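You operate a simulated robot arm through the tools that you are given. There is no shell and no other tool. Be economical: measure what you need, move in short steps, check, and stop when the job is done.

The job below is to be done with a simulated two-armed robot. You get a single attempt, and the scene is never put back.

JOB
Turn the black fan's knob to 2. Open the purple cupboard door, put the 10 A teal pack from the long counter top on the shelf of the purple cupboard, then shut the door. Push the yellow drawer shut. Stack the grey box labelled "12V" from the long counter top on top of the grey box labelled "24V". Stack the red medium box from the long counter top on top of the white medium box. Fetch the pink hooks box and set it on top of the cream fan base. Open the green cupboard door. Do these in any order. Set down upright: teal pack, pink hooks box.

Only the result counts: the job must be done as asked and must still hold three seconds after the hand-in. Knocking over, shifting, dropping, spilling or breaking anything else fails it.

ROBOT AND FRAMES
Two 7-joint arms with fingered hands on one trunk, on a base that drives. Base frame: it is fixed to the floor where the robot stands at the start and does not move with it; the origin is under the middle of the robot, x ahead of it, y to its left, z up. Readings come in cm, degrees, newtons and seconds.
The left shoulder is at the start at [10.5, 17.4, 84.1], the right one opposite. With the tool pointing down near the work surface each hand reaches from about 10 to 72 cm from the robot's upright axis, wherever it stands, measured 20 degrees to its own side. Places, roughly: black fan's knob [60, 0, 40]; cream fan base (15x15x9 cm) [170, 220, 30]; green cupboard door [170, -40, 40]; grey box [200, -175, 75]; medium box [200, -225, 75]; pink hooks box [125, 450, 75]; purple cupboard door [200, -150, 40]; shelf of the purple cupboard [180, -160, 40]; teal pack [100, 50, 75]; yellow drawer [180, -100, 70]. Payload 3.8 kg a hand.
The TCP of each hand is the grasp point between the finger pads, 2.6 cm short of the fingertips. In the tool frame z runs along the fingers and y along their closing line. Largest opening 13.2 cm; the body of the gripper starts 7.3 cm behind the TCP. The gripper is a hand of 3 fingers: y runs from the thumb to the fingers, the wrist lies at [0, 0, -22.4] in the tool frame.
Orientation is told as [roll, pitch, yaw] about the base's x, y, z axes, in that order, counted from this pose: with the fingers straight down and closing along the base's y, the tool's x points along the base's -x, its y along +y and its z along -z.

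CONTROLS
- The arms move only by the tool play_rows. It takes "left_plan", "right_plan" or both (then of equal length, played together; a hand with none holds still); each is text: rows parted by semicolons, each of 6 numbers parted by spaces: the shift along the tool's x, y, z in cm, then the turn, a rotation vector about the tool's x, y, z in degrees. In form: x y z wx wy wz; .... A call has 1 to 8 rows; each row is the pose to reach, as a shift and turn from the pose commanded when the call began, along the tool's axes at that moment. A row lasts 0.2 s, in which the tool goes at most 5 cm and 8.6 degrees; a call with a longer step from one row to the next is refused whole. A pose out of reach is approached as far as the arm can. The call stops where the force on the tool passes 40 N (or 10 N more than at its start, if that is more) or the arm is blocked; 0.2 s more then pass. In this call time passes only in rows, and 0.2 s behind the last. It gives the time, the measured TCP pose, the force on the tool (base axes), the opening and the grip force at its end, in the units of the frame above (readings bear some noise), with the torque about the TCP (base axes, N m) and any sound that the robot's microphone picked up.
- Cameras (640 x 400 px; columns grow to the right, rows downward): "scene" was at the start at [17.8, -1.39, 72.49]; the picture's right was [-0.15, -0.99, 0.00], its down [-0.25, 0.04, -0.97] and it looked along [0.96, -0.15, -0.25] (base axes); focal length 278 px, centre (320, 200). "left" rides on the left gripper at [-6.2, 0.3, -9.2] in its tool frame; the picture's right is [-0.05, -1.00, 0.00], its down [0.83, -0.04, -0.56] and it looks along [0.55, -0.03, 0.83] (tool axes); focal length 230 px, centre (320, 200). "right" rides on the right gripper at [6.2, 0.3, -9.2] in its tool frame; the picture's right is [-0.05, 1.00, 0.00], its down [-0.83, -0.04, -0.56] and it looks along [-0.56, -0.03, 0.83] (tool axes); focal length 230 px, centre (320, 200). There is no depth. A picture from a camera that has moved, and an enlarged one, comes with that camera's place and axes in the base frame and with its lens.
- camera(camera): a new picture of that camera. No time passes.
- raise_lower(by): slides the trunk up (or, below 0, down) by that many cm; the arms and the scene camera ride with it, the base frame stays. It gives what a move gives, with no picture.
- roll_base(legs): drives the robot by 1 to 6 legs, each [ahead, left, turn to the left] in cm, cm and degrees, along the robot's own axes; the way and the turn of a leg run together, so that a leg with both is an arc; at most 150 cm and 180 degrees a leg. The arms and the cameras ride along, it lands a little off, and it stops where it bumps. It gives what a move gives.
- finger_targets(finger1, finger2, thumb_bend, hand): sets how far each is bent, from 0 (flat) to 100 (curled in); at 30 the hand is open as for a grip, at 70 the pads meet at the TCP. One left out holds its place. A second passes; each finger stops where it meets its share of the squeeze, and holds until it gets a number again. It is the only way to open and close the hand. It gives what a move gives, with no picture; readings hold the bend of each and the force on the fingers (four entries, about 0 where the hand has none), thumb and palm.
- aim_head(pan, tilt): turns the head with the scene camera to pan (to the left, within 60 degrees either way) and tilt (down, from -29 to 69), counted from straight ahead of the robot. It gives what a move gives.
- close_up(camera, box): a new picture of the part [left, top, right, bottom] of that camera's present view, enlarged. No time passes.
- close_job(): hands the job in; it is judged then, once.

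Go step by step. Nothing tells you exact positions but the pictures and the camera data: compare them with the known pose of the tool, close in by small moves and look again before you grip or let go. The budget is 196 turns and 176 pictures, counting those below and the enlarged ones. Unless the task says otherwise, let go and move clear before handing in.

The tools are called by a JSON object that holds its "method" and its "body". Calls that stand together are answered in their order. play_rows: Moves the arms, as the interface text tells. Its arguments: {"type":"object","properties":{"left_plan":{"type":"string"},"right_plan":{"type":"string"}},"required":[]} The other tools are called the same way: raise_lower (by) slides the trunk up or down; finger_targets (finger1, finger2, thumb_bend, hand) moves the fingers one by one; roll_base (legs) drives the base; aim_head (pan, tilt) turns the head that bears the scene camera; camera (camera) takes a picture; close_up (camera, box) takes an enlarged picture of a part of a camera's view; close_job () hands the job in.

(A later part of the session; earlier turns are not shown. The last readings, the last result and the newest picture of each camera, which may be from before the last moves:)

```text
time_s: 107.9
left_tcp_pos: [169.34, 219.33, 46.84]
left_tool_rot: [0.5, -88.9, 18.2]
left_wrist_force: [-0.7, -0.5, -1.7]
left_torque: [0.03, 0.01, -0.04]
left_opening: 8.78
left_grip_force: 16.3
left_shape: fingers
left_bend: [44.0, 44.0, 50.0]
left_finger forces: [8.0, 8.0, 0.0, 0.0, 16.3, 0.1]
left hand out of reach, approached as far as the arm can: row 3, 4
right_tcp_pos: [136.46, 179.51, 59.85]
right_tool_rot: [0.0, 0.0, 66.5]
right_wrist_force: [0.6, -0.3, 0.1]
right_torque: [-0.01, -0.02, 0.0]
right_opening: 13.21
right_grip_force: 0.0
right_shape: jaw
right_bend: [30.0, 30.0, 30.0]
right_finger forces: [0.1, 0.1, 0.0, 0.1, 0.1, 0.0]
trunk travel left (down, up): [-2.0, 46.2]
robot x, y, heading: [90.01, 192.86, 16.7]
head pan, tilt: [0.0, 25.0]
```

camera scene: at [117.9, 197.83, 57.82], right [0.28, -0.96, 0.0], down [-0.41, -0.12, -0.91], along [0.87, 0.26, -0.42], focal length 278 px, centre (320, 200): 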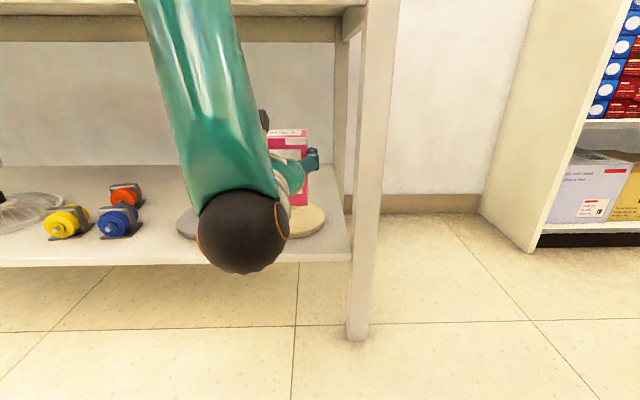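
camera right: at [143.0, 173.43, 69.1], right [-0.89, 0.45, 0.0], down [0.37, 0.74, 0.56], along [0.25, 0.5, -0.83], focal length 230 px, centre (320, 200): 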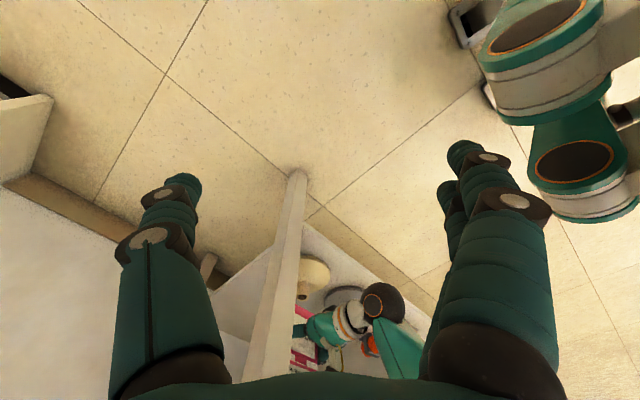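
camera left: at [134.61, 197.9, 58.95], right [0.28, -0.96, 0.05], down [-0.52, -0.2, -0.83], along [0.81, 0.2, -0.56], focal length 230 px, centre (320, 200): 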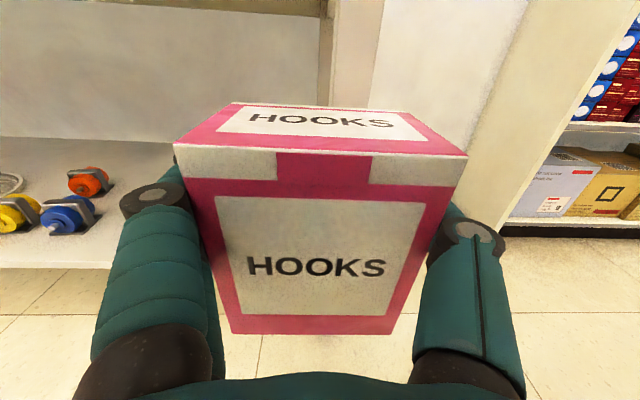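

Now I test lowering by the arm before final alignment (box bottom is ~6 cm above the tube).

{"method": "play_rows", "body": {"left_plan": "1.2 0 0 0 0 0; 2.4 0 0 0 0 0"}}

{"method": "camera", "body": {"camera": "left"}}

{"method": "close_up", "body": {"camera": "right", "box": [215, 235, 415, 390]}}

```text
time_s: 108.5
left_tcp_pos: [169.43, 218.55, 44.71]
left_tool_rot: [-0.9, -89.0, 19.6]
left_wrist_force: [0.5, -0.9, -1.6]
left_torque: [0.01, 0.0, 0.0]
left_opening: 8.78
left_grip_force: 15.9
left_shape: fingers
left_bend: [44.0, 44.0, 50.0]
left_finger forces: [8.2, 8.0, 0.0, 0.1, 16.3, 0.0]
left hand out of reach, approached as far as the arm can: row 1, 2
right_tcp_pos: [136.37, 179.38, 59.92]
right_tool_rot: [0.0, -0.1, 66.5]
right_wrist_force: [0.0, -0.1, 0.0]
right_torque: [0.02, 0.03, -0.01]
right_opening: 13.21
right_grip_force: 0.1
right_shape: jaw
right_bend: [30.0, 30.0, 30.0]
right_finger forces: [0.0, 0.0, 0.0, 0.0, 0.1, 0.1]
trunk travel left (down, up): [-2.0, 46.2]
robot x, y, heading: [90.17, 192.62, 16.4]
head pan, tilt: [0.0, 25.0]
```

```text
122 pictures are left
camera left: at [160.66, 215.95, 51.03], right [0.32, -0.95, 0.05], down [-0.53, -0.22, -0.82], along [0.79, 0.24, -0.57], focal length 230 px, centre (320, 200)
```

left: 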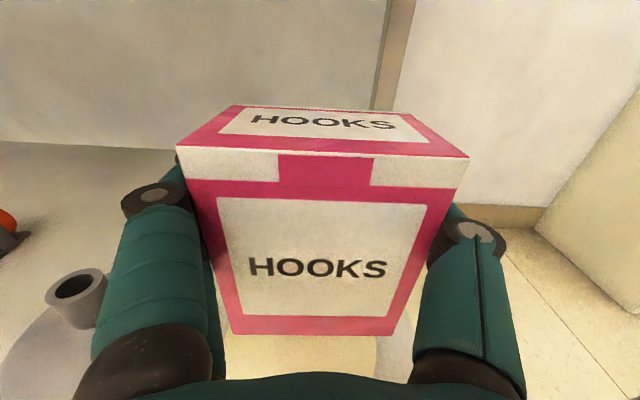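

```text
2.58 times, centred on (315, 312) of right
camera zoom: at [133.69, 173.84, 69.09], right [-0.9, 0.45, 0.0], down [0.37, 0.74, 0.56], along [0.25, 0.5, -0.83], focal length 594 px, centre (333, -90)
```

zoom: 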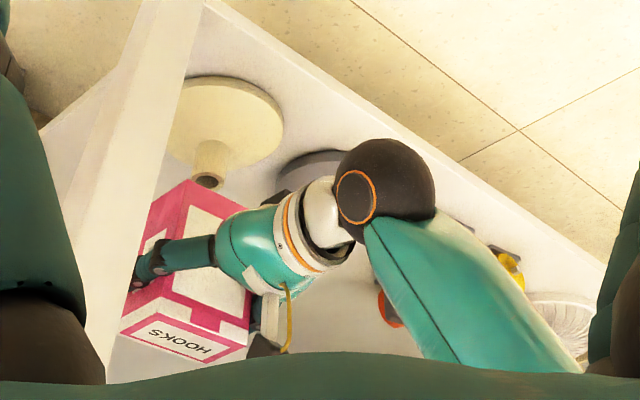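

Lowering works with slight drift. I lower 2 cm more, then will align with the base.

{"method": "play_rows", "body": {"left_plan": "1 0.4 0 0 0 0; 2 0.8 0 0 0 0"}}

{"method": "close_up", "body": {"camera": "right", "box": [215, 235, 415, 390]}}

{"method": "close_up", "body": {"camera": "scene", "box": [200, 90, 392, 270]}}

```text
time_s: 109.1
left_tcp_pos: [169.6, 218.32, 43.07]
left_tool_rot: [-0.6, -88.8, 19.5]
left_wrist_force: [-0.8, -0.5, -1.8]
left_torque: [-0.04, -0.01, 0.01]
left_opening: 8.77
left_grip_force: 16.3
left_shape: fingers
left_bend: [44.0, 44.0, 50.0]
left_finger forces: [8.1, 7.9, 0.0, 0.1, 16.2, 0.0]
left hand out of reach, approached as far as the arm can: row 1, 2
right_tcp_pos: [136.42, 179.46, 59.85]
right_tool_rot: [0.1, 0.0, 66.5]
right_wrist_force: [0.4, -1.0, 0.1]
right_torque: [-0.01, -0.03, -0.01]
right_opening: 13.18
right_grip_force: 0.0
right_shape: jaw
right_bend: [30.0, 30.0, 30.0]
right_finger forces: [0.0, 0.1, 0.1, 0.1, 0.0, 0.1]
trunk travel left (down, up): [-2.0, 46.2]
robot x, y, heading: [89.9, 192.8, 16.5]
head pan, tilt: [0.0, 25.0]
```

```text
2.58 times, centred on (315, 312) of right
camera zoom: at [133.69, 173.85, 69.09], right [-0.9, 0.45, 0.0], down [0.37, 0.74, 0.56], along [0.25, 0.5, -0.83], focal length 594 px, centre (333, -90)
```

zoom: 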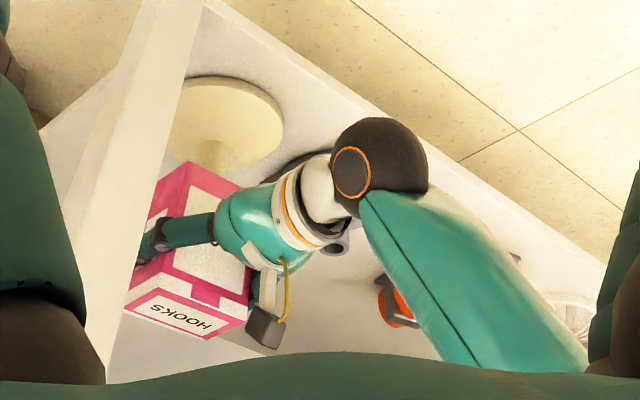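

```text
2.22 times, centred on (296, 180) of scene
camera zoom: at [108.56, 198.23, 57.82], right [0.28, -0.96, 0.0], down [-0.41, -0.12, -0.91], along [0.87, 0.26, -0.42], focal length 618 px, centre (373, 244)
```

zoom: 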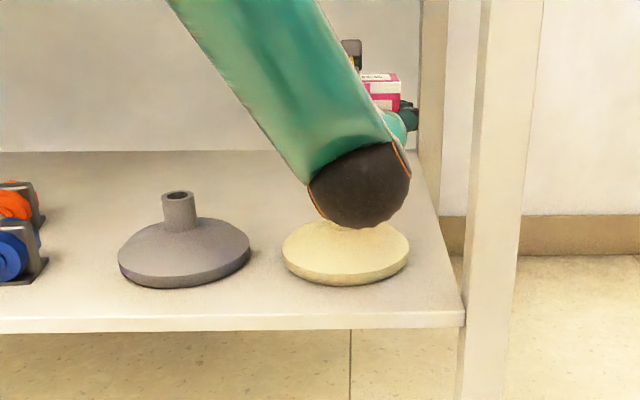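

Delta to the tube is ~1.5 cm ahead and 1.3 cm left; I do this with the base.

{"method": "roll_base", "body": {"legs": [[1.5, 1.3, 0]]}}

{"method": "close_up", "body": {"camera": "right", "box": [215, 235, 415, 390]}}

{"method": "camera", "body": {"camera": "left"}}

```text
time_s: 109.9
left_tcp_pos: [170.45, 219.95, 43.12]
left_tool_rot: [-0.7, -88.9, 19.6]
left_wrist_force: [-0.7, 0.0, -3.0]
left_torque: [0.0, 0.01, 0.0]
left_opening: 8.78
left_grip_force: 16.5
left_shape: fingers
left_bend: [44.0, 44.0, 50.0]
left_finger forces: [8.1, 8.0, 0.0, 0.0, 16.2, 0.0]
right_tcp_pos: [137.47, 181.05, 59.98]
right_tool_rot: [-0.1, 0.0, 66.6]
right_wrist_force: [-0.3, -0.1, 0.1]
right_torque: [-0.02, -0.03, 0.03]
right_opening: 13.19
right_grip_force: 0.0
right_shape: jaw
right_bend: [30.0, 30.0, 30.0]
right_finger forces: [0.0, 0.1, 0.0, 0.1, 0.1, 0.0]
trunk travel left (down, up): [-2.0, 46.2]
robot x, y, heading: [91.72, 194.3, 16.7]
head pan, tilt: [0.0, 25.0]
```

```text
2.58 times, centred on (315, 312) of right
camera zoom: at [134.75, 175.49, 69.09], right [-0.9, 0.45, 0.0], down [0.37, 0.74, 0.56], along [0.25, 0.5, -0.83], focal length 594 px, centre (333, -90)
```

zoom: 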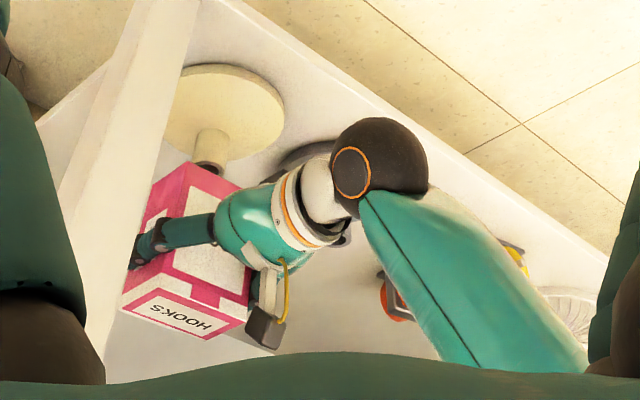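

```text
117 pictures are left
camera left: at [161.85, 217.21, 49.4], right [0.32, -0.94, 0.05], down [-0.53, -0.23, -0.82], along [0.79, 0.24, -0.57], focal length 230 px, centre (320, 200)
```

left: 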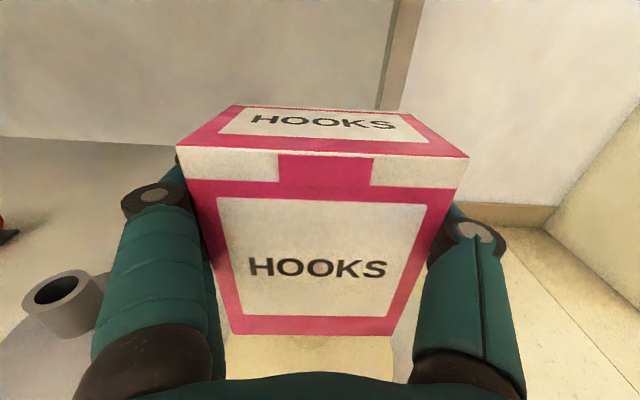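

Aligned to within about half a centimetre. I lower via the trunk 2 cm, then feel for contact.

{"method": "raise_lower", "body": {"by": -2}}

{"method": "play_rows", "body": {"left_plan": "0.4 0.1 0 0 0 0; 0.8 0.2 0 0 0 0"}}

{"method": "close_up", "body": {"camera": "right", "box": [215, 235, 415, 390]}}

```text
time_s: 110.6
left_tcp_pos: [170.7, 219.95, 41.1]
left_tool_rot: [-0.5, -88.8, 19.5]
left_wrist_force: [-0.4, 0.0, -1.5]
left_torque: [0.03, -0.01, 0.02]
left_opening: 8.76
left_grip_force: 16.5
left_shape: fingers
left_bend: [44.0, 44.0, 50.0]
left_finger forces: [8.1, 8.0, 0.0, 0.1, 16.2, 0.0]
right_tcp_pos: [137.45, 181.12, 57.84]
right_tool_rot: [-0.1, 0.0, 66.5]
right_wrist_force: [0.6, -0.2, -0.3]
right_torque: [0.02, 0.0, 0.0]
right_opening: 13.19
right_grip_force: 0.0
right_shape: jaw
right_bend: [30.0, 30.0, 30.0]
right_finger forces: [0.1, 0.0, 0.0, 0.0, 0.0, 0.0]
trunk travel left (down, up): [0.0, 48.2]
robot x, y, heading: [91.09, 194.45, 16.5]
head pan, tilt: [0.0, 25.0]
```

```text
time_s: 111.2
left_tcp_pos: [170.75, 220.0, 40.65]
left_tool_rot: [-2.4, -88.9, 21.6]
left_wrist_force: [-2.1, -1.1, 4.8]
left_torque: [0.03, -0.06, 0.03]
left_opening: 8.75
left_grip_force: 15.7
left_shape: fingers
left_bend: [44.0, 44.0, 50.0]
left_finger forces: [8.1, 8.1, 0.0, 0.0, 16.5, 0.0]
right_tcp_pos: [137.42, 181.12, 57.94]
right_tool_rot: [-0.1, 0.0, 66.5]
right_wrist_force: [-0.4, -0.7, 0.3]
right_torque: [-0.01, 0.0, 0.04]
right_opening: 13.19
right_grip_force: 0.0
right_shape: jaw
right_bend: [30.0, 30.0, 30.0]
right_finger forces: [0.0, 0.0, 0.0, 0.0, 0.0, 0.0]
trunk travel left (down, up): [0.0, 48.2]
robot x, y, heading: [91.4, 194.43, 16.5]
head pan, tilt: [0.0, 25.0]
```

```text
2.58 times, centred on (315, 312) of right
camera zoom: at [134.7, 175.47, 67.12], right [-0.9, 0.45, 0.0], down [0.37, 0.74, 0.56], along [0.25, 0.5, -0.83], focal length 594 px, centre (333, -90)
```

zoom: 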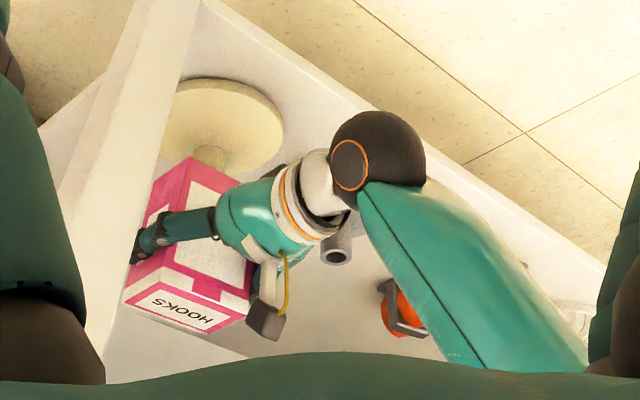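

Contact at z 40.65, as expected. I press very slightly more to read the contact point from the torque.

{"method": "play_rows", "body": {"left_plan": "0.35 0 0 0 0 0"}}

{"method": "play_rows", "body": {"left_plan": "0 0 0 0 0 0"}}

{"method": "play_rows", "body": {"left_plan": "0 0 0 0 0 0"}}

```text
time_s: 111.6
left_tcp_pos: [170.68, 219.97, 40.57]
left_tool_rot: [-4.4, -89.1, 23.7]
left_wrist_force: [-3.8, -1.7, 17.2]
left_torque: [-0.01, -0.07, 0.0]
left_opening: 8.76
left_grip_force: 16.8
left_shape: fingers
left_bend: [44.0, 44.0, 50.0]
left_finger forces: [8.1, 8.1, 0.0, 0.1, 16.7, 0.1]
right_tcp_pos: [137.34, 181.11, 57.96]
right_tool_rot: [-0.1, 0.0, 66.5]
right_wrist_force: [-0.1, -0.4, -0.4]
right_torque: [0.01, -0.04, 0.01]
right_opening: 13.17
right_grip_force: 0.0
right_shape: jaw
right_bend: [30.0, 30.0, 30.0]
right_finger forces: [0.0, 0.0, 0.0, 0.1, 0.0, 0.1]
trunk travel left (down, up): [0.0, 48.2]
robot x, y, heading: [91.63, 194.32, 16.4]
head pan, tilt: [0.0, 25.0]
```

```text
time_s: 112.0
left_tcp_pos: [170.75, 220.01, 40.42]
left_tool_rot: [-2.7, -89.1, 22.1]
left_wrist_force: [-4.6, -2.5, 20.0]
left_torque: [0.09, -0.18, -0.02]
left_opening: 8.78
left_grip_force: 16.7
left_shape: fingers
left_bend: [44.0, 44.0, 50.0]
left_finger forces: [8.1, 8.1, 0.0, 0.0, 17.0, 0.1]
right_tcp_pos: [137.42, 181.01, 57.84]
right_tool_rot: [-0.1, -0.1, 66.6]
right_wrist_force: [0.6, 0.0, 0.3]
right_torque: [0.01, 0.02, -0.02]
right_opening: 13.21
right_grip_force: 0.0
right_shape: jaw
right_bend: [30.0, 30.0, 30.0]
right_finger forces: [0.1, 0.1, 0.0, 0.1, 0.0, 0.1]
trunk travel left (down, up): [0.0, 48.2]
robot x, y, heading: [91.43, 194.21, 16.6]
head pan, tilt: [0.0, 25.0]
```

```text
time_s: 112.4
left_tcp_pos: [170.63, 219.98, 40.37]
left_tool_rot: [-2.4, -89.1, 21.8]
left_wrist_force: [-4.4, -2.7, 21.1]
left_torque: [0.11, -0.16, 0.01]
left_opening: 8.75
left_grip_force: 16.9
left_shape: fingers
left_bend: [44.0, 44.0, 50.0]
left_finger forces: [8.1, 7.9, 0.0, 0.1, 17.1, 0.0]
right_tcp_pos: [137.32, 181.0, 57.94]
right_tool_rot: [0.0, -0.1, 66.5]
right_wrist_force: [-0.6, 0.3, 0.3]
right_torque: [-0.02, 0.0, 0.02]
right_opening: 13.2
right_grip_force: 0.0
right_shape: jaw
right_bend: [30.0, 30.0, 30.0]
right_finger forces: [0.1, 0.0, 0.0, 0.0, 0.0, 0.1]
trunk travel left (down, up): [0.0, 48.2]
robot x, y, heading: [91.36, 194.33, 16.8]
head pan, tilt: [0.0, 25.0]
```

The contact is slightly ahead of centre but well inside the support. I unload the press and open.

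{"method": "play_rows", "body": {"left_plan": "-0.45 0 0 0 0 0"}}

{"method": "finger_targets", "body": {"hand": "left", "finger1": 40, "finger2": 40, "thumb_bend": 45}}

{"method": "camera", "body": {"camera": "left"}}

```text
time_s: 112.8
left_tcp_pos: [170.59, 219.97, 40.48]
left_tool_rot: [0.5, -88.6, 18.6]
left_wrist_force: [0.6, -1.2, 12.8]
left_torque: [0.11, -0.22, -0.03]
left_opening: 8.76
left_grip_force: 16.9
left_shape: fingers
left_bend: [44.0, 44.0, 50.0]
left_finger forces: [8.1, 7.9, 0.0, 0.1, 17.8, 0.0]
right_tcp_pos: [137.5, 181.1, 57.9]
right_tool_rot: [-0.1, -0.1, 66.5]
right_wrist_force: [0.7, 0.5, -0.3]
right_torque: [0.0, -0.01, 0.0]
right_opening: 13.19
right_grip_force: 0.0
right_shape: jaw
right_bend: [30.0, 30.0, 30.0]
right_finger forces: [0.0, 0.1, 0.1, 0.0, 0.1, 0.0]
trunk travel left (down, up): [0.0, 48.2]
robot x, y, heading: [91.16, 194.45, 16.8]
head pan, tilt: [0.0, 25.0]
```

```text
time_s: 113.8
left_tcp_pos: [170.56, 220.1, 40.46]
left_tool_rot: [0.1, -88.6, 19.2]
left_wrist_force: [0.4, 0.7, -0.8]
left_torque: [0.03, -0.01, 0.0]
left_opening: 9.48
left_grip_force: 1.8
left_shape: fingers
left_bend: [40.0, 40.0, 45.0]
left_finger forces: [1.0, 0.8, 0.1, 0.0, 1.6, 0.0]
right_tcp_pos: [137.5, 181.05, 57.86]
right_tool_rot: [0.0, 0.0, 66.5]
right_wrist_force: [0.5, 0.1, 0.1]
right_torque: [0.03, 0.03, 0.0]
right_opening: 13.18
right_grip_force: 0.0
right_shape: jaw
right_bend: [30.0, 30.0, 30.0]
right_finger forces: [0.0, 0.0, 0.1, 0.0, 0.1, 0.0]
trunk travel left (down, up): [0.0, 48.2]
robot x, y, heading: [91.21, 194.27, 16.3]
head pan, tilt: [0.0, 25.0]
```

```text
115 pictures are left
camera left: at [161.79, 217.3, 46.76], right [0.33, -0.94, 0.05], down [-0.53, -0.23, -0.82], along [0.78, 0.24, -0.57], focal length 230 px, centre (320, 200)
```

left: 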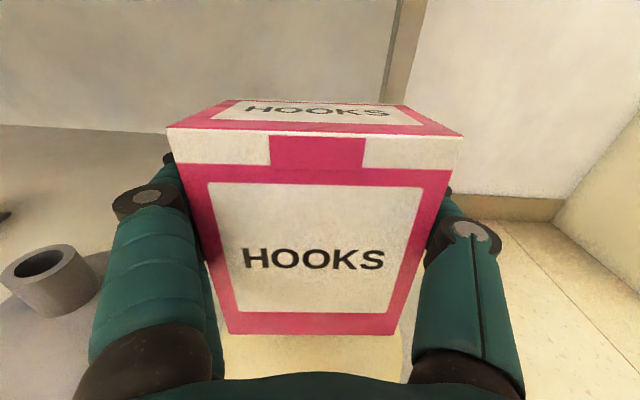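

The box seems to have shifted slightly in the view; I check from the other cameras before opening more.

{"method": "close_up", "body": {"camera": "right", "box": [215, 265, 335, 390]}}

{"method": "close_up", "body": {"camera": "scene", "box": [260, 90, 380, 190]}}

```text
3.20 times, centred on (275, 328) of right
camera zoom: at [134.75, 175.49, 67.1], right [-0.9, 0.45, 0.0], down [0.37, 0.74, 0.56], along [0.25, 0.5, -0.83], focal length 736 px, centre (464, -208)
```

zoom: 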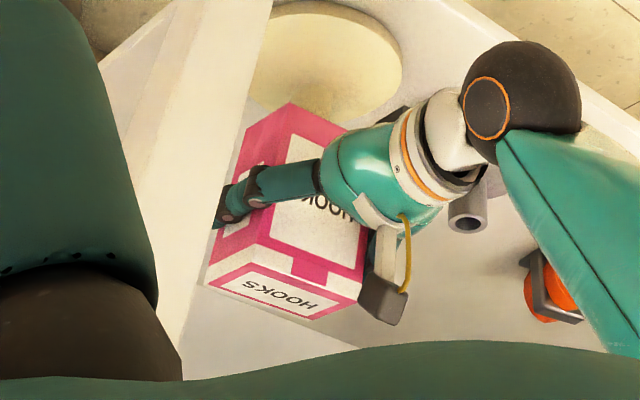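

```text
4.00 times, centred on (320, 140) of scene
camera zoom: at [109.85, 199.95, 56.61], right [0.28, -0.96, 0.0], down [-0.41, -0.12, -0.91], along [0.87, 0.26, -0.42], focal length 1113 px, centre (320, 440)
```

zoom: 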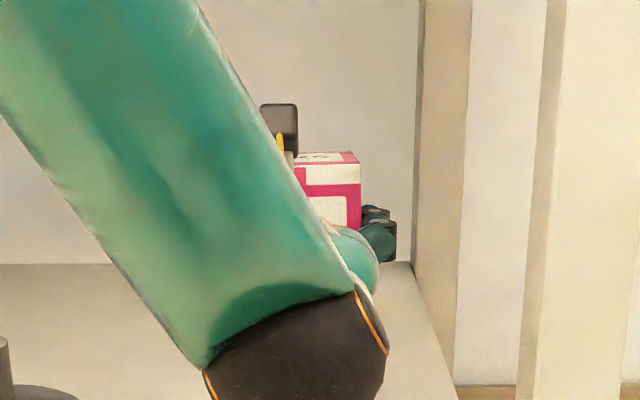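

The side view shows the box edge vertical and over the tube as computed (corner [169.1, 214.8]); it merely slid up in the grip. I open fully and check.

{"method": "finger_targets", "body": {"hand": "left", "finger1": 35, "finger2": 35, "thumb_bend": 38}}

{"method": "finger_targets", "body": {"hand": "left", "finger1": 28, "finger2": 28, "thumb_bend": 28}}

{"method": "camera", "body": {"camera": "left"}}

```text
time_s: 114.8
left_tcp_pos: [170.65, 220.13, 40.57]
left_tool_rot: [-0.1, -88.7, 19.4]
left_wrist_force: [-0.3, -0.4, 0.0]
left_torque: [-0.03, 0.0, 0.03]
left_opening: 11.27
left_grip_force: 0.0
left_shape: fingers
left_bend: [35.0, 35.0, 38.0]
left_finger forces: [0.0, 0.0, 0.1, 0.1, 0.0, 0.0]
right_tcp_pos: [137.45, 181.09, 57.99]
right_tool_rot: [0.0, 0.0, 66.5]
right_wrist_force: [-1.3, 0.1, -0.3]
right_torque: [-0.03, 0.01, 0.02]
right_opening: 13.16
right_grip_force: 0.1
right_shape: jaw
right_bend: [30.0, 30.0, 30.0]
right_finger forces: [0.0, 0.0, 0.0, 0.1, 0.0, 0.0]
trunk travel left (down, up): [0.0, 48.2]
robot x, y, heading: [91.16, 194.43, 16.2]
head pan, tilt: [0.0, 25.0]
```

```text
time_s: 115.8
left_tcp_pos: [170.59, 219.98, 40.51]
left_tool_rot: [-0.2, -88.6, 19.3]
left_wrist_force: [0.2, 0.5, 0.3]
left_torque: [-0.02, 0.01, 0.0]
left_opening: 13.82
left_grip_force: 0.1
left_shape: fingers
left_bend: [28.0, 28.0, 28.0]
left_finger forces: [0.0, 0.0, 0.0, 0.1, 0.1, 0.0]
right_tcp_pos: [137.43, 181.17, 57.9]
right_tool_rot: [0.0, 0.0, 66.4]
right_wrist_force: [0.5, 0.7, 0.1]
right_torque: [-0.03, -0.02, 0.02]
right_opening: 13.2
right_grip_force: 0.1
right_shape: jaw
right_bend: [30.0, 30.0, 30.0]
right_finger forces: [0.1, 0.1, 0.0, 0.1, 0.1, 0.1]
trunk travel left (down, up): [0.0, 48.2]
robot x, y, heading: [91.27, 194.49, 16.5]
head pan, tilt: [0.0, 25.0]
```

```text
112 pictures are left
camera left: at [161.8, 217.29, 46.79], right [0.33, -0.94, 0.05], down [-0.53, -0.23, -0.82], along [0.78, 0.24, -0.57], focal length 230 px, centre (320, 200)
```

left: 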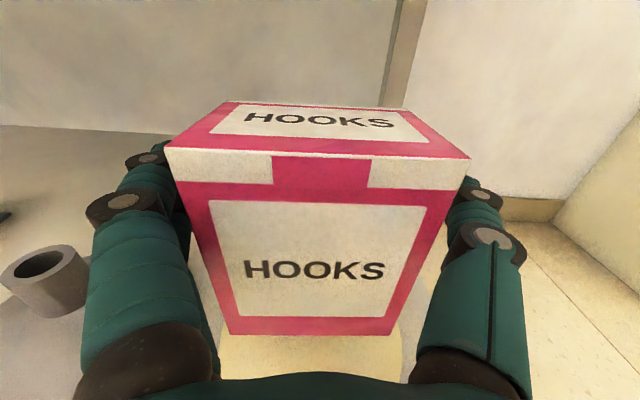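

The box stands free and upright. I back the base straight out along the tool's axis.

{"method": "roll_base", "body": {"legs": [[-28, -1.2, 0]]}}

{"method": "camera", "body": {"camera": "left"}}

```text
time_s: 117.7
left_tcp_pos: [143.98, 211.29, 40.47]
left_tool_rot: [0.0, -88.8, 19.8]
left_wrist_force: [0.1, -0.2, -0.6]
left_torque: [0.02, -0.04, 0.0]
left_opening: 13.79
left_grip_force: 0.1
left_shape: fingers
left_bend: [28.0, 28.0, 28.0]
left_finger forces: [0.2, 0.0, 0.0, 0.0, 0.1, 0.0]
right_tcp_pos: [111.14, 172.09, 57.76]
right_tool_rot: [0.0, 0.0, 66.7]
right_wrist_force: [0.2, 0.5, 0.9]
right_torque: [0.0, 0.02, 0.0]
right_opening: 13.19
right_grip_force: 0.1
right_shape: jaw
right_bend: [30.0, 30.0, 30.0]
right_finger forces: [0.1, 0.0, 0.1, 0.1, 0.1, 0.0]
trunk travel left (down, up): [0.0, 48.2]
robot x, y, heading: [64.69, 185.27, 16.8]
head pan, tilt: [0.0, 25.0]
```

```text
111 pictures are left
camera left: at [135.32, 208.47, 46.8], right [0.34, -0.94, 0.05], down [-0.53, -0.23, -0.82], along [0.78, 0.25, -0.57], focal length 230 px, centre (320, 200)
```

left: 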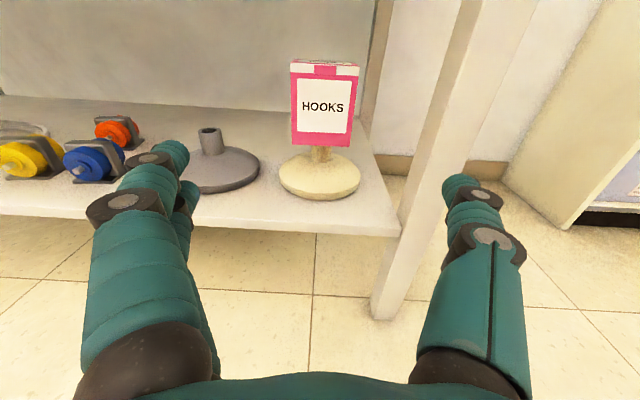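

The pink box stands upright on the cream base's tube. Now I retract, raise the trunk and turn right to view the counter.

{"method": "play_rows", "body": {"left_plan": "-1 0 -3.5 0 0 0; -2 0 -7 0 0 0; -4 0 -10.5 0 0 0; -6 0 -14 0 0 0; -8 0 -17.5 0 0 0; -10 0 -21 0 0 0; -12 0 -24 0 0 0", "right_plan": "0 0 0 0 0 8.5; 0 0 0 0 0 17; 0 0 0 0 0 25.5; 0 0 0 0 0 34; 0 0 0 0 0 42.5; 0 0 0 0 0 50; 0 0 0 0 0 50"}}

{"method": "raise_lower", "body": {"by": 38}}

{"method": "roll_base", "body": {"legs": [[-5, 0, 0], [0, 0, -62]]}}

{"method": "camera", "body": {"camera": "scene"}}

```text
time_s: 119.3
left_tcp_pos: [121.74, 203.66, 53.06]
left_tool_rot: [1.6, -88.7, 18.0]
left_wrist_force: [0.2, -0.2, 0.2]
left_torque: [0.01, 0.01, -0.02]
left_opening: 13.83
left_grip_force: 0.1
left_shape: fingers
left_bend: [28.0, 28.0, 28.0]
left_finger forces: [0.0, 0.0, 0.1, 0.0, 0.0, 0.1]
right_tcp_pos: [111.13, 172.08, 57.79]
right_tool_rot: [0.1, 0.0, 16.6]
right_wrist_force: [0.1, -0.2, -0.1]
right_torque: [0.0, 0.01, 0.02]
right_opening: 13.16
right_grip_force: 0.0
right_shape: jaw
right_bend: [30.0, 30.0, 30.0]
right_finger forces: [0.0, 0.0, 0.1, 0.0, 0.1, 0.1]
trunk travel left (down, up): [0.0, 48.2]
robot x, y, heading: [64.88, 185.31, 16.7]
head pan, tilt: [0.0, 25.0]
```

```text
time_s: 123.0
left_tcp_pos: [121.68, 203.33, 91.1]
left_tool_rot: [-0.3, -88.6, 19.9]
left_wrist_force: [0.0, 0.1, 0.0]
left_torque: [-0.02, 0.0, -0.03]
left_opening: 13.81
left_grip_force: 0.1
left_shape: fingers
left_bend: [28.0, 28.0, 28.0]
left_finger forces: [0.0, 0.0, 0.1, 0.0, 0.1, 0.0]
right_tcp_pos: [111.08, 172.07, 95.79]
right_tool_rot: [0.0, 0.0, 16.8]
right_wrist_force: [-0.1, 0.1, 0.1]
right_torque: [0.01, 0.0, 0.01]
right_opening: 13.2
right_grip_force: 0.1
right_shape: jaw
right_bend: [30.0, 30.0, 30.0]
right_finger forces: [0.1, 0.0, 0.0, 0.0, 0.0, 0.0]
trunk travel left (down, up): [-38.0, 10.2]
robot x, y, heading: [65.08, 185.05, 16.7]
head pan, tilt: [0.0, 25.0]
```

```text
time_s: 126.7
left_tcp_pos: [102.52, 141.77, 90.98]
left_tool_rot: [-0.3, -88.6, -42.7]
left_wrist_force: [0.9, -0.2, 0.3]
left_torque: [-0.01, -0.01, -0.02]
left_opening: 13.86
left_grip_force: 0.0
left_shape: fingers
left_bend: [28.0, 28.0, 28.0]
left_finger forces: [0.1, 0.0, 0.1, 0.0, 0.0, 0.0]
right_tcp_pos: [69.84, 136.72, 95.98]
right_tool_rot: [-0.1, 0.0, -45.5]
right_wrist_force: [-0.2, 0.2, -0.2]
right_torque: [-0.03, -0.03, 0.01]
right_opening: 13.17
right_grip_force: 0.0
right_shape: jaw
right_bend: [30.0, 30.0, 30.0]
right_finger forces: [0.0, 0.0, 0.1, 0.1, 0.1, 0.1]
trunk travel left (down, up): [-38.0, 10.2]
robot x, y, heading: [60.18, 183.98, -45.9]
head pan, tilt: [0.0, 25.0]
```

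```text
110 pictures are left
camera scene: at [73.24, 170.43, 94.06], right [-0.72, -0.7, 0.0], down [-0.3, 0.3, -0.91], along [0.63, -0.65, -0.42], focal length 278 px, centre (320, 200)
```

scene: 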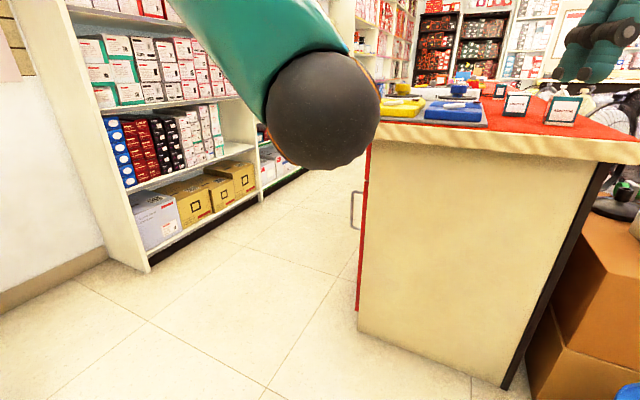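

I see the counter's end, red door on the staff side, an aisle, and teal packs on top. I zoom on the packs.

{"method": "close_up", "body": {"camera": "scene", "box": [470, 70, 610, 140]}}

{"method": "close_up", "body": {"camera": "scene", "box": [360, 60, 520, 150]}}

```text
4.57 times, centred on (540, 105) of scene
camera zoom: at [73.24, 170.43, 94.06], right [-0.72, -0.7, 0.0], down [-0.3, 0.3, -0.91], along [0.63, -0.65, -0.42], focal length 1272 px, centre (-686, 634)
```

zoom: 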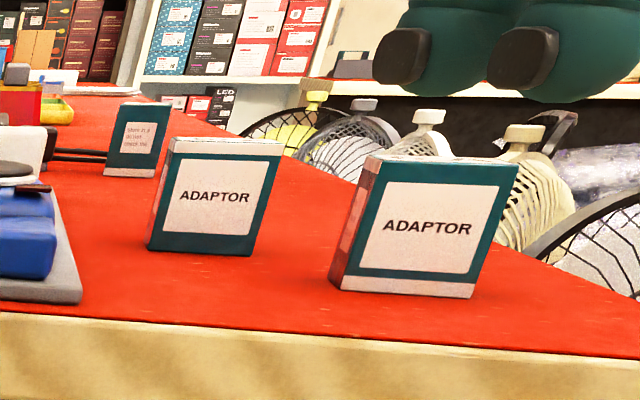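

```text
4.00 times, centred on (440, 105) of scene
camera zoom: at [73.24, 170.43, 94.06], right [-0.72, -0.7, 0.0], down [-0.3, 0.3, -0.91], along [0.63, -0.65, -0.42], focal length 1113 px, centre (-160, 580)
```

zoom: 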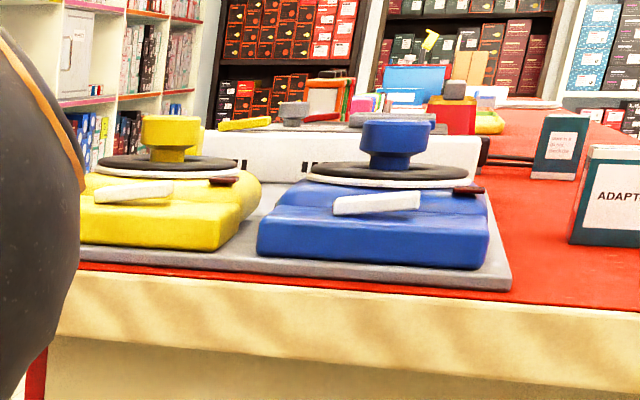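

Three teal packs stand near the counter's left end; their ratings aren't visible from here. I'll turn to face the counter's staff side, then back and strafe into the aisle (about 111 cm wide).

{"method": "roll_base", "body": {"legs": [[0, 0, -117], [-94, 68.5, 0]]}}

{"method": "camera", "body": {"camera": "scene"}}

```text
time_s: 138.0
left_tcp_pos: [112.25, 126.89, 91.15]
left_tool_rot: [-0.4, -88.7, -160.9]
left_wrist_force: [-1.0, -0.4, 0.1]
left_torque: [0.0, 0.02, 0.02]
left_opening: 13.83
left_grip_force: 0.0
left_shape: fingers
left_bend: [28.0, 28.0, 28.0]
left_finger forces: [0.0, 0.1, 0.0, 0.0, 0.1, 0.0]
right_tcp_pos: [123.24, 157.81, 95.93]
right_tool_rot: [0.0, 0.0, -164.2]
right_wrist_force: [0.3, -0.2, -0.3]
right_torque: [-0.01, 0.03, 0.0]
right_opening: 13.2
right_grip_force: 0.0
right_shape: jaw
right_bend: [30.0, 30.0, 30.0]
right_finger forces: [0.0, 0.1, 0.0, 0.0, 0.0, 0.0]
trunk travel left (down, up): [-38.0, 10.2]
robot x, y, heading: [169.62, 144.26, -164.3]
head pan, tilt: [0.0, 25.0]
```

```text
107 pictures are left
camera scene: at [151.36, 138.92, 94.07], right [-0.27, 0.96, 0.0], down [0.41, 0.12, -0.91], along [-0.87, -0.25, -0.42], focal length 278 px, centre (320, 200)
```

scene: 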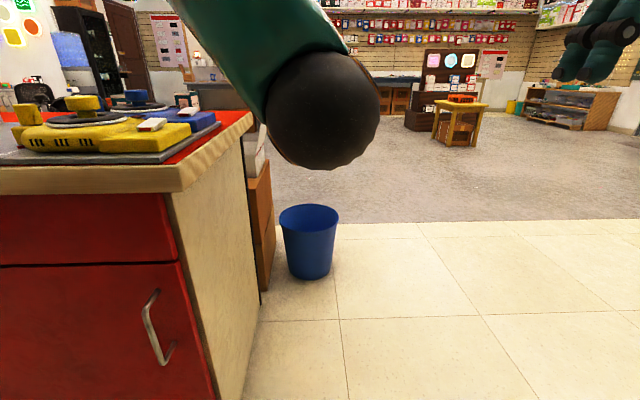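

I see the corner of the counter with cutter-like devices. I raise a bit more and strafe left along the aisle to the packs.

{"method": "raise_lower", "body": {"by": 10}}

{"method": "roll_base", "body": {"legs": [[0, 70, 0]]}}

{"method": "camera", "body": {"camera": "scene"}}

{"method": "camera", "body": {"camera": "left"}}

```text
time_s: 139.4
left_tcp_pos: [112.25, 126.87, 100.96]
left_tool_rot: [1.2, -88.6, -162.5]
left_wrist_force: [-0.8, 0.8, 0.1]
left_torque: [0.01, 0.04, 0.0]
left_opening: 13.86
left_grip_force: 0.0
left_shape: fingers
left_bend: [28.0, 28.0, 28.0]
left_finger forces: [0.0, 0.0, 0.0, 0.0, 0.0, 0.1]
right_tcp_pos: [123.39, 157.94, 105.87]
right_tool_rot: [-0.1, 0.2, -164.0]
right_wrist_force: [-0.3, 0.6, -0.1]
right_torque: [0.02, -0.02, -0.01]
right_opening: 13.2
right_grip_force: 0.0
right_shape: jaw
right_bend: [30.0, 30.0, 30.0]
right_finger forces: [0.0, 0.0, 0.0, 0.0, 0.0, 0.1]
trunk travel left (down, up): [-48.0, 0.2]
robot x, y, heading: [169.41, 144.09, -164.3]
head pan, tilt: [0.0, 25.0]
```

```text
time_s: 145.8
left_tcp_pos: [130.92, 60.76, 101.03]
left_tool_rot: [-0.3, -88.7, -161.2]
left_wrist_force: [-0.5, -0.2, -0.6]
left_torque: [0.01, -0.02, -0.01]
left_opening: 13.84
left_grip_force: 0.0
left_shape: fingers
left_bend: [28.0, 28.0, 28.0]
left_finger forces: [0.1, 0.0, 0.0, 0.0, 0.0, 0.0]
right_tcp_pos: [142.09, 91.75, 105.88]
right_tool_rot: [0.0, 0.0, -164.3]
right_wrist_force: [-0.9, 0.4, -0.3]
right_torque: [0.0, -0.01, -0.01]
right_opening: 13.2
right_grip_force: 0.2
right_shape: jaw
right_bend: [30.0, 30.0, 30.0]
right_finger forces: [0.1, 0.0, 0.1, 0.0, 0.0, 0.0]
trunk travel left (down, up): [-48.0, 0.2]
robot x, y, heading: [188.07, 78.05, -164.6]
head pan, tilt: [0.0, 25.0]
```

```text
106 pictures are left
camera scene: at [168.8, 72.39, 107.34], right [-0.27, 0.96, 0.0], down [0.41, 0.11, -0.91], along [-0.87, -0.24, -0.42], focal length 278 px, centre (320, 200)
```

scene: 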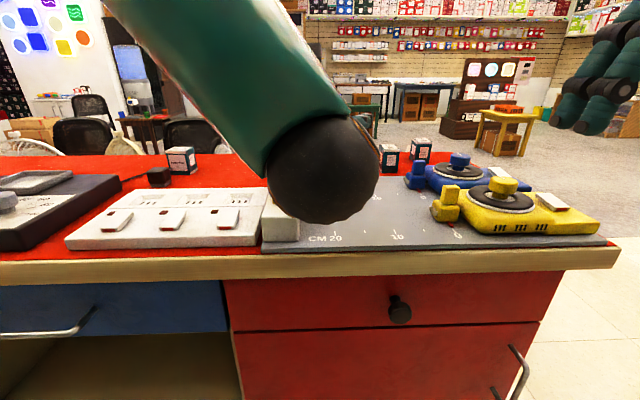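

```text
105 pictures are left
camera left: at [139.52, 63.29, 107.37], right [-0.32, 0.95, 0.05], down [0.53, 0.22, -0.82], along [-0.79, -0.23, -0.57], focal length 230 px, centre (320, 200)
```

left: 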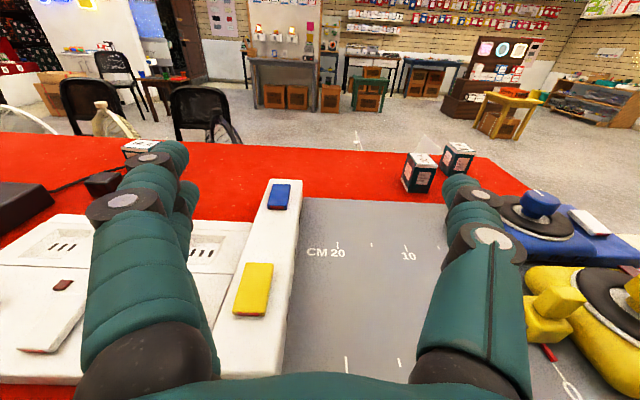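

{"method": "close_up", "body": {"camera": "left", "box": [390, 130, 490, 200]}}

{"method": "close_up", "body": {"camera": "scene", "box": [140, 130, 220, 190]}}

{"method": "close_up", "body": {"camera": "scene", "box": [370, 125, 450, 185]}}

```text
5.71 times, centred on (440, 165) of left
camera zoom: at [139.52, 63.29, 107.37], right [-0.32, 0.95, 0.05], down [0.53, 0.22, -0.82], along [-0.79, -0.23, -0.57], focal length 1315 px, centre (-366, 400)
```

zoom: 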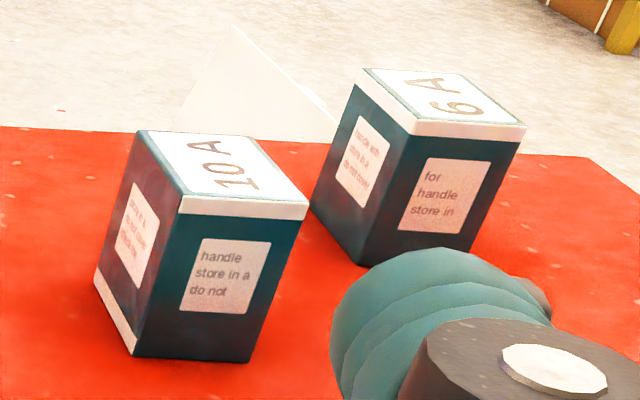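

```text
6.67 times, centred on (180, 160) of scene
camera zoom: at [168.8, 72.39, 107.34], right [-0.27, 0.96, 0.0], down [0.41, 0.11, -0.91], along [-0.87, -0.24, -0.42], focal length 1856 px, centre (1253, 467)
```

zoom: 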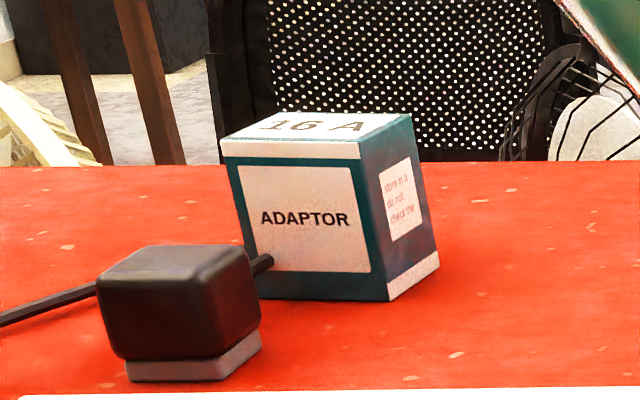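

```text
6.67 times, centred on (410, 155) of scene
camera zoom: at [168.8, 72.39, 107.34], right [-0.27, 0.96, 0.0], down [0.41, 0.11, -0.91], along [-0.87, -0.24, -0.42], focal length 1856 px, centre (-280, 500)
```

zoom: 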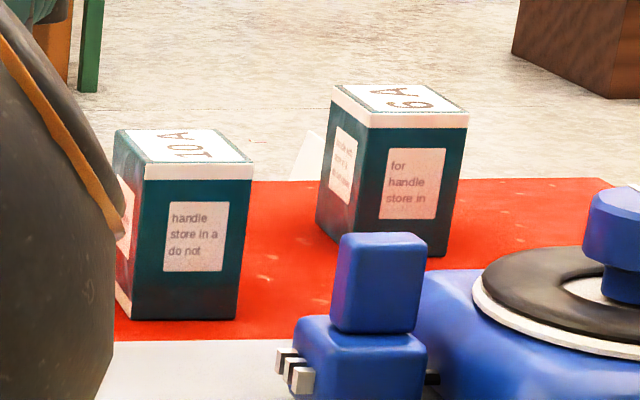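

The 10 A pack is the one near [90, 70.6], base z≈81. Before picking it, I look at the staff-side doors: strafing left down the aisle.

{"method": "roll_base", "body": {"legs": [[0, 0, 2], [0, 110, 0]]}}

{"method": "camera", "body": {"camera": "scene"}}

```text
time_s: 156.1
left_tcp_pos: [164.57, -45.03, 100.99]
left_tool_rot: [-0.3, -88.7, -159.4]
left_wrist_force: [0.6, -0.2, 0.0]
left_torque: [-0.01, 0.02, 0.04]
left_opening: 13.84
left_grip_force: 0.0
left_shape: fingers
left_bend: [28.0, 28.0, 28.0]
left_finger forces: [0.0, 0.1, 0.0, 0.1, 0.0, 0.0]
right_tcp_pos: [174.65, -13.53, 105.74]
right_tool_rot: [0.0, 0.0, -162.3]
right_wrist_force: [0.7, 0.3, 0.2]
right_torque: [-0.01, 0.02, 0.01]
right_opening: 13.17
right_grip_force: 0.0
right_shape: jaw
right_bend: [30.0, 30.0, 30.0]
right_finger forces: [0.0, 0.1, 0.1, 0.0, 0.0, 0.0]
trunk travel left (down, up): [-48.0, 0.2]
robot x, y, heading: [221.05, -25.61, -162.3]
head pan, tilt: [0.0, 25.0]
```

```text
101 pictures are left
camera scene: at [202.08, -32.06, 107.34], right [-0.3, 0.95, 0.0], down [0.4, 0.13, -0.91], along [-0.86, -0.28, -0.42], focal length 278 px, centre (320, 200)
```

scene: 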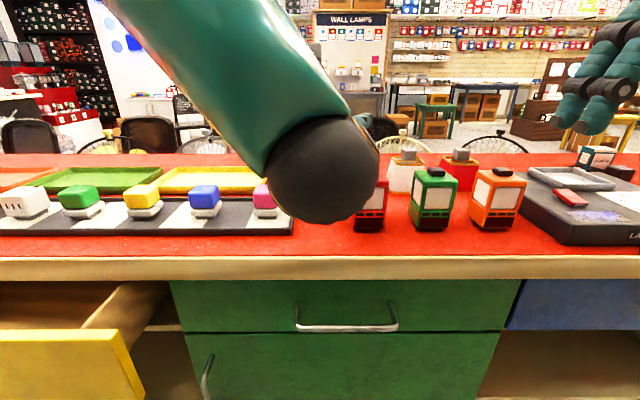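

The green door (handle on its left edge) is straight ahead and the yellow drawer is open at left. I tilt down for a look.

{"method": "aim_head", "body": {"pan": 0, "tilt": 52}}

{"method": "camera", "body": {"camera": "scene"}}

{"method": "roll_base", "body": {"legs": [[0, 90, 0]]}}

{"method": "camera", "body": {"camera": "scene"}}

```text
time_s: 157.0
left_tcp_pos: [164.61, -45.01, 101.11]
left_tool_rot: [-0.2, -88.7, -159.4]
left_wrist_force: [0.2, 0.5, -0.3]
left_torque: [-0.01, -0.01, 0.0]
left_opening: 13.86
left_grip_force: 0.1
left_shape: fingers
left_bend: [28.0, 28.0, 28.0]
left_finger forces: [0.0, 0.0, 0.1, 0.0, 0.0, 0.0]
right_tcp_pos: [174.7, -13.7, 105.79]
right_tool_rot: [0.0, 0.0, -162.2]
right_wrist_force: [-0.2, 0.0, 0.3]
right_torque: [-0.02, -0.01, -0.02]
right_opening: 13.18
right_grip_force: 0.0
right_shape: jaw
right_bend: [30.0, 30.0, 30.0]
right_finger forces: [0.0, 0.1, 0.0, 0.0, 0.0, 0.0]
trunk travel left (down, up): [-48.0, 0.2]
robot x, y, heading: [221.56, -25.73, -162.4]
head pan, tilt: [0.0, 52.0]
```

```text
100 pictures are left
camera scene: at [203.7, -31.55, 103.33], right [-0.3, 0.95, 0.0], down [0.75, 0.24, -0.62], along [-0.59, -0.19, -0.79], focal length 278 px, centre (320, 200)
```

scene: 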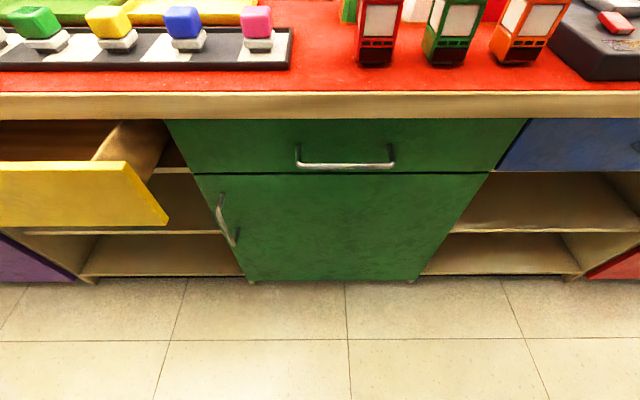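

```text
time_s: 165.3
left_tcp_pos: [192.64, -131.66, 101.07]
left_tool_rot: [-0.3, -88.7, -158.8]
left_wrist_force: [0.7, 0.6, -0.2]
left_torque: [-0.02, -0.04, 0.02]
left_opening: 13.84
left_grip_force: 0.0
left_shape: fingers
left_bend: [28.0, 28.0, 28.0]
left_finger forces: [0.0, 0.0, 0.1, 0.1, 0.0, 0.0]
right_tcp_pos: [202.39, -100.26, 105.93]
right_tool_rot: [0.0, 0.0, -161.8]
right_wrist_force: [0.4, -0.7, 0.1]
right_torque: [-0.01, 0.01, -0.01]
right_opening: 13.19
right_grip_force: 0.1
right_shape: jaw
right_bend: [30.0, 30.0, 30.0]
right_finger forces: [0.1, 0.0, 0.0, 0.1, 0.0, 0.1]
trunk travel left (down, up): [-48.0, 0.2]
robot x, y, heading: [249.08, -112.15, -161.8]
head pan, tilt: [0.0, 52.0]
```

```text
99 pictures are left
camera scene: at [231.6, -117.77, 103.32], right [-0.31, 0.95, 0.0], down [0.75, 0.25, -0.62], along [-0.58, -0.19, -0.79], focal length 278 px, centre (320, 200)
```

scene: 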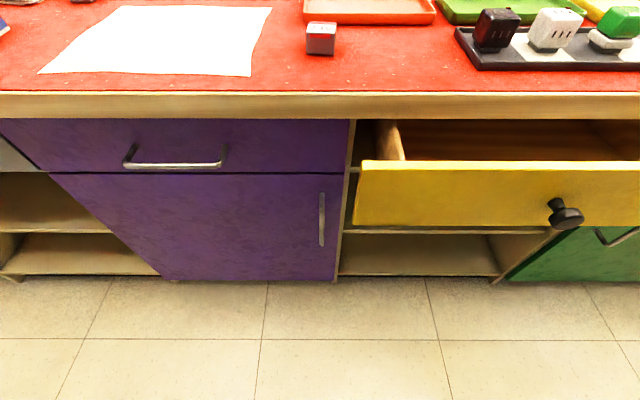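

Clear view: purple door (handle on its right edge, hinge left) and the yellow drawer sticking out right of it. I'll shut the yellow drawer first with the left fist: back off, shift right, close the fist and lower.

{"method": "roll_base", "body": {"legs": [[-14, -29, 0]]}}

{"method": "finger_targets", "body": {"hand": "left", "finger1": 70, "finger2": 70, "thumb_bend": 70}}

{"method": "raise_lower", "body": {"by": -34}}

{"method": "aim_head", "body": {"pan": 0, "tilt": 30}}

{"method": "camera", "body": {"camera": "left"}}

{"method": "camera", "body": {"camera": "scene"}}

```text
time_s: 168.5
left_tcp_pos: [196.78, -98.85, 100.99]
left_tool_rot: [0.0, -88.7, -159.4]
left_wrist_force: [-0.4, 0.2, 0.0]
left_torque: [-0.01, -0.01, -0.01]
left_opening: 13.85
left_grip_force: 0.0
left_shape: fingers
left_bend: [28.0, 28.0, 28.0]
left_finger forces: [0.1, 0.0, 0.0, 0.1, 0.0, 0.0]
right_tcp_pos: [206.86, -67.48, 105.85]
right_tool_rot: [0.0, 0.0, -162.1]
right_wrist_force: [-0.9, -0.7, 0.2]
right_torque: [0.02, -0.02, 0.0]
right_opening: 13.2
right_grip_force: 0.0
right_shape: jaw
right_bend: [30.0, 30.0, 30.0]
right_finger forces: [0.1, 0.0, 0.1, 0.1, 0.0, 0.1]
trunk travel left (down, up): [-48.0, 0.2]
robot x, y, heading: [253.21, -79.62, -162.0]
head pan, tilt: [0.0, 52.0]
```

```text
time_s: 169.5
left_tcp_pos: [196.96, -98.8, 101.14]
left_tool_rot: [-0.2, -88.7, -159.2]
left_wrist_force: [-0.8, -0.1, 0.6]
left_torque: [-0.01, 0.01, 0.02]
left_opening: 0.62
left_grip_force: 0.1
left_shape: fingers
left_bend: [70.0, 70.0, 70.0]
left_finger forces: [0.0, 0.1, 0.0, 0.1, 0.0, 0.0]
right_tcp_pos: [206.79, -67.24, 105.97]
right_tool_rot: [-0.1, 0.0, -162.1]
right_wrist_force: [0.1, -0.3, -0.4]
right_torque: [0.01, 0.02, -0.03]
right_opening: 13.2
right_grip_force: 0.0
right_shape: jaw
right_bend: [30.0, 30.0, 30.0]
right_finger forces: [0.1, 0.0, 0.0, 0.0, 0.1, 0.1]
trunk travel left (down, up): [-48.0, 0.2]
robot x, y, heading: [253.4, -79.5, -162.3]
head pan, tilt: [0.0, 52.0]
```

```text
time_s: 171.6
left_tcp_pos: [196.39, -98.79, 79.05]
left_tool_rot: [-139.8, -89.1, -19.1]
left_wrist_force: [0.0, -0.4, 14.7]
left_torque: [-0.35, -0.28, -0.01]
left_opening: 0.62
left_grip_force: 7.3
left_shape: fingers
left_bend: [70.0, 70.0, 70.0]
left_finger forces: [0.0, 14.2, 0.0, 0.1, 0.0, 0.0]
right_tcp_pos: [206.87, -67.33, 82.48]
right_tool_rot: [0.0, 0.4, -162.2]
right_wrist_force: [0.5, -0.8, 0.0]
right_torque: [0.01, -0.01, 0.01]
right_opening: 13.19
right_grip_force: 0.0
right_shape: jaw
right_bend: [30.0, 30.0, 30.0]
right_finger forces: [0.0, 0.1, 0.0, 0.1, 0.1, 0.0]
trunk travel left (down, up): [-24.8, 23.4]
robot x, y, heading: [253.23, -79.63, -162.1]
head pan, tilt: [0.0, 52.0]
stopped: the force on the tool passed its limit at 55 N (the readings are from after the stop); the commanded pose is now the measured one
```

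```text
time_s: 172.4
left_tcp_pos: [196.55, -98.88, 79.06]
left_tool_rot: [-135.9, -89.3, -23.0]
left_wrist_force: [0.0, -2.0, 20.8]
left_torque: [-0.53, -0.33, -0.05]
left_opening: 0.61
left_grip_force: 10.2
left_shape: fingers
left_bend: [70.0, 70.0, 70.0]
left_finger forces: [0.0, 20.4, 0.0, 0.0, 0.0, 0.0]
right_tcp_pos: [206.99, -67.44, 82.51]
right_tool_rot: [0.0, 0.4, -162.2]
right_wrist_force: [0.0, 0.2, -0.9]
right_torque: [0.0, 0.01, 0.01]
right_opening: 13.18
right_grip_force: 0.2
right_shape: jaw
right_bend: [30.0, 30.0, 30.0]
right_finger forces: [0.0, 0.1, 0.0, 0.0, 0.1, 0.0]
trunk travel left (down, up): [-24.8, 23.4]
robot x, y, heading: [253.41, -79.26, -162.1]
head pan, tilt: [0.0, 30.0]
```

```text
98 pictures are left
camera left: at [205.22, -95.93, 85.02], right [-0.36, 0.93, 0.06], down [0.49, 0.24, -0.84], along [-0.79, -0.27, -0.55], focal length 230 px, centre (320, 200)
```

left: 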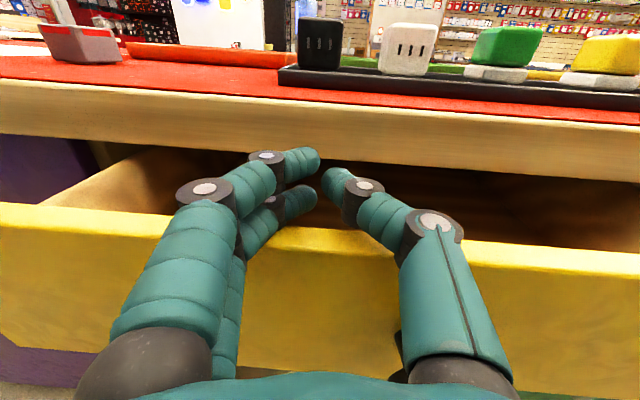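

```text
97 pictures are left
camera scene: at [236.9, -84.91, 80.08], right [-0.31, 0.95, 0.0], down [0.48, 0.15, -0.87], along [-0.82, -0.27, -0.5], focal length 278 px, centre (320, 200)
```

scene: 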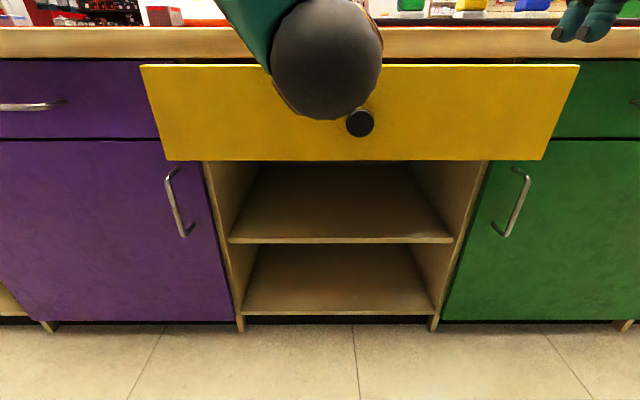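

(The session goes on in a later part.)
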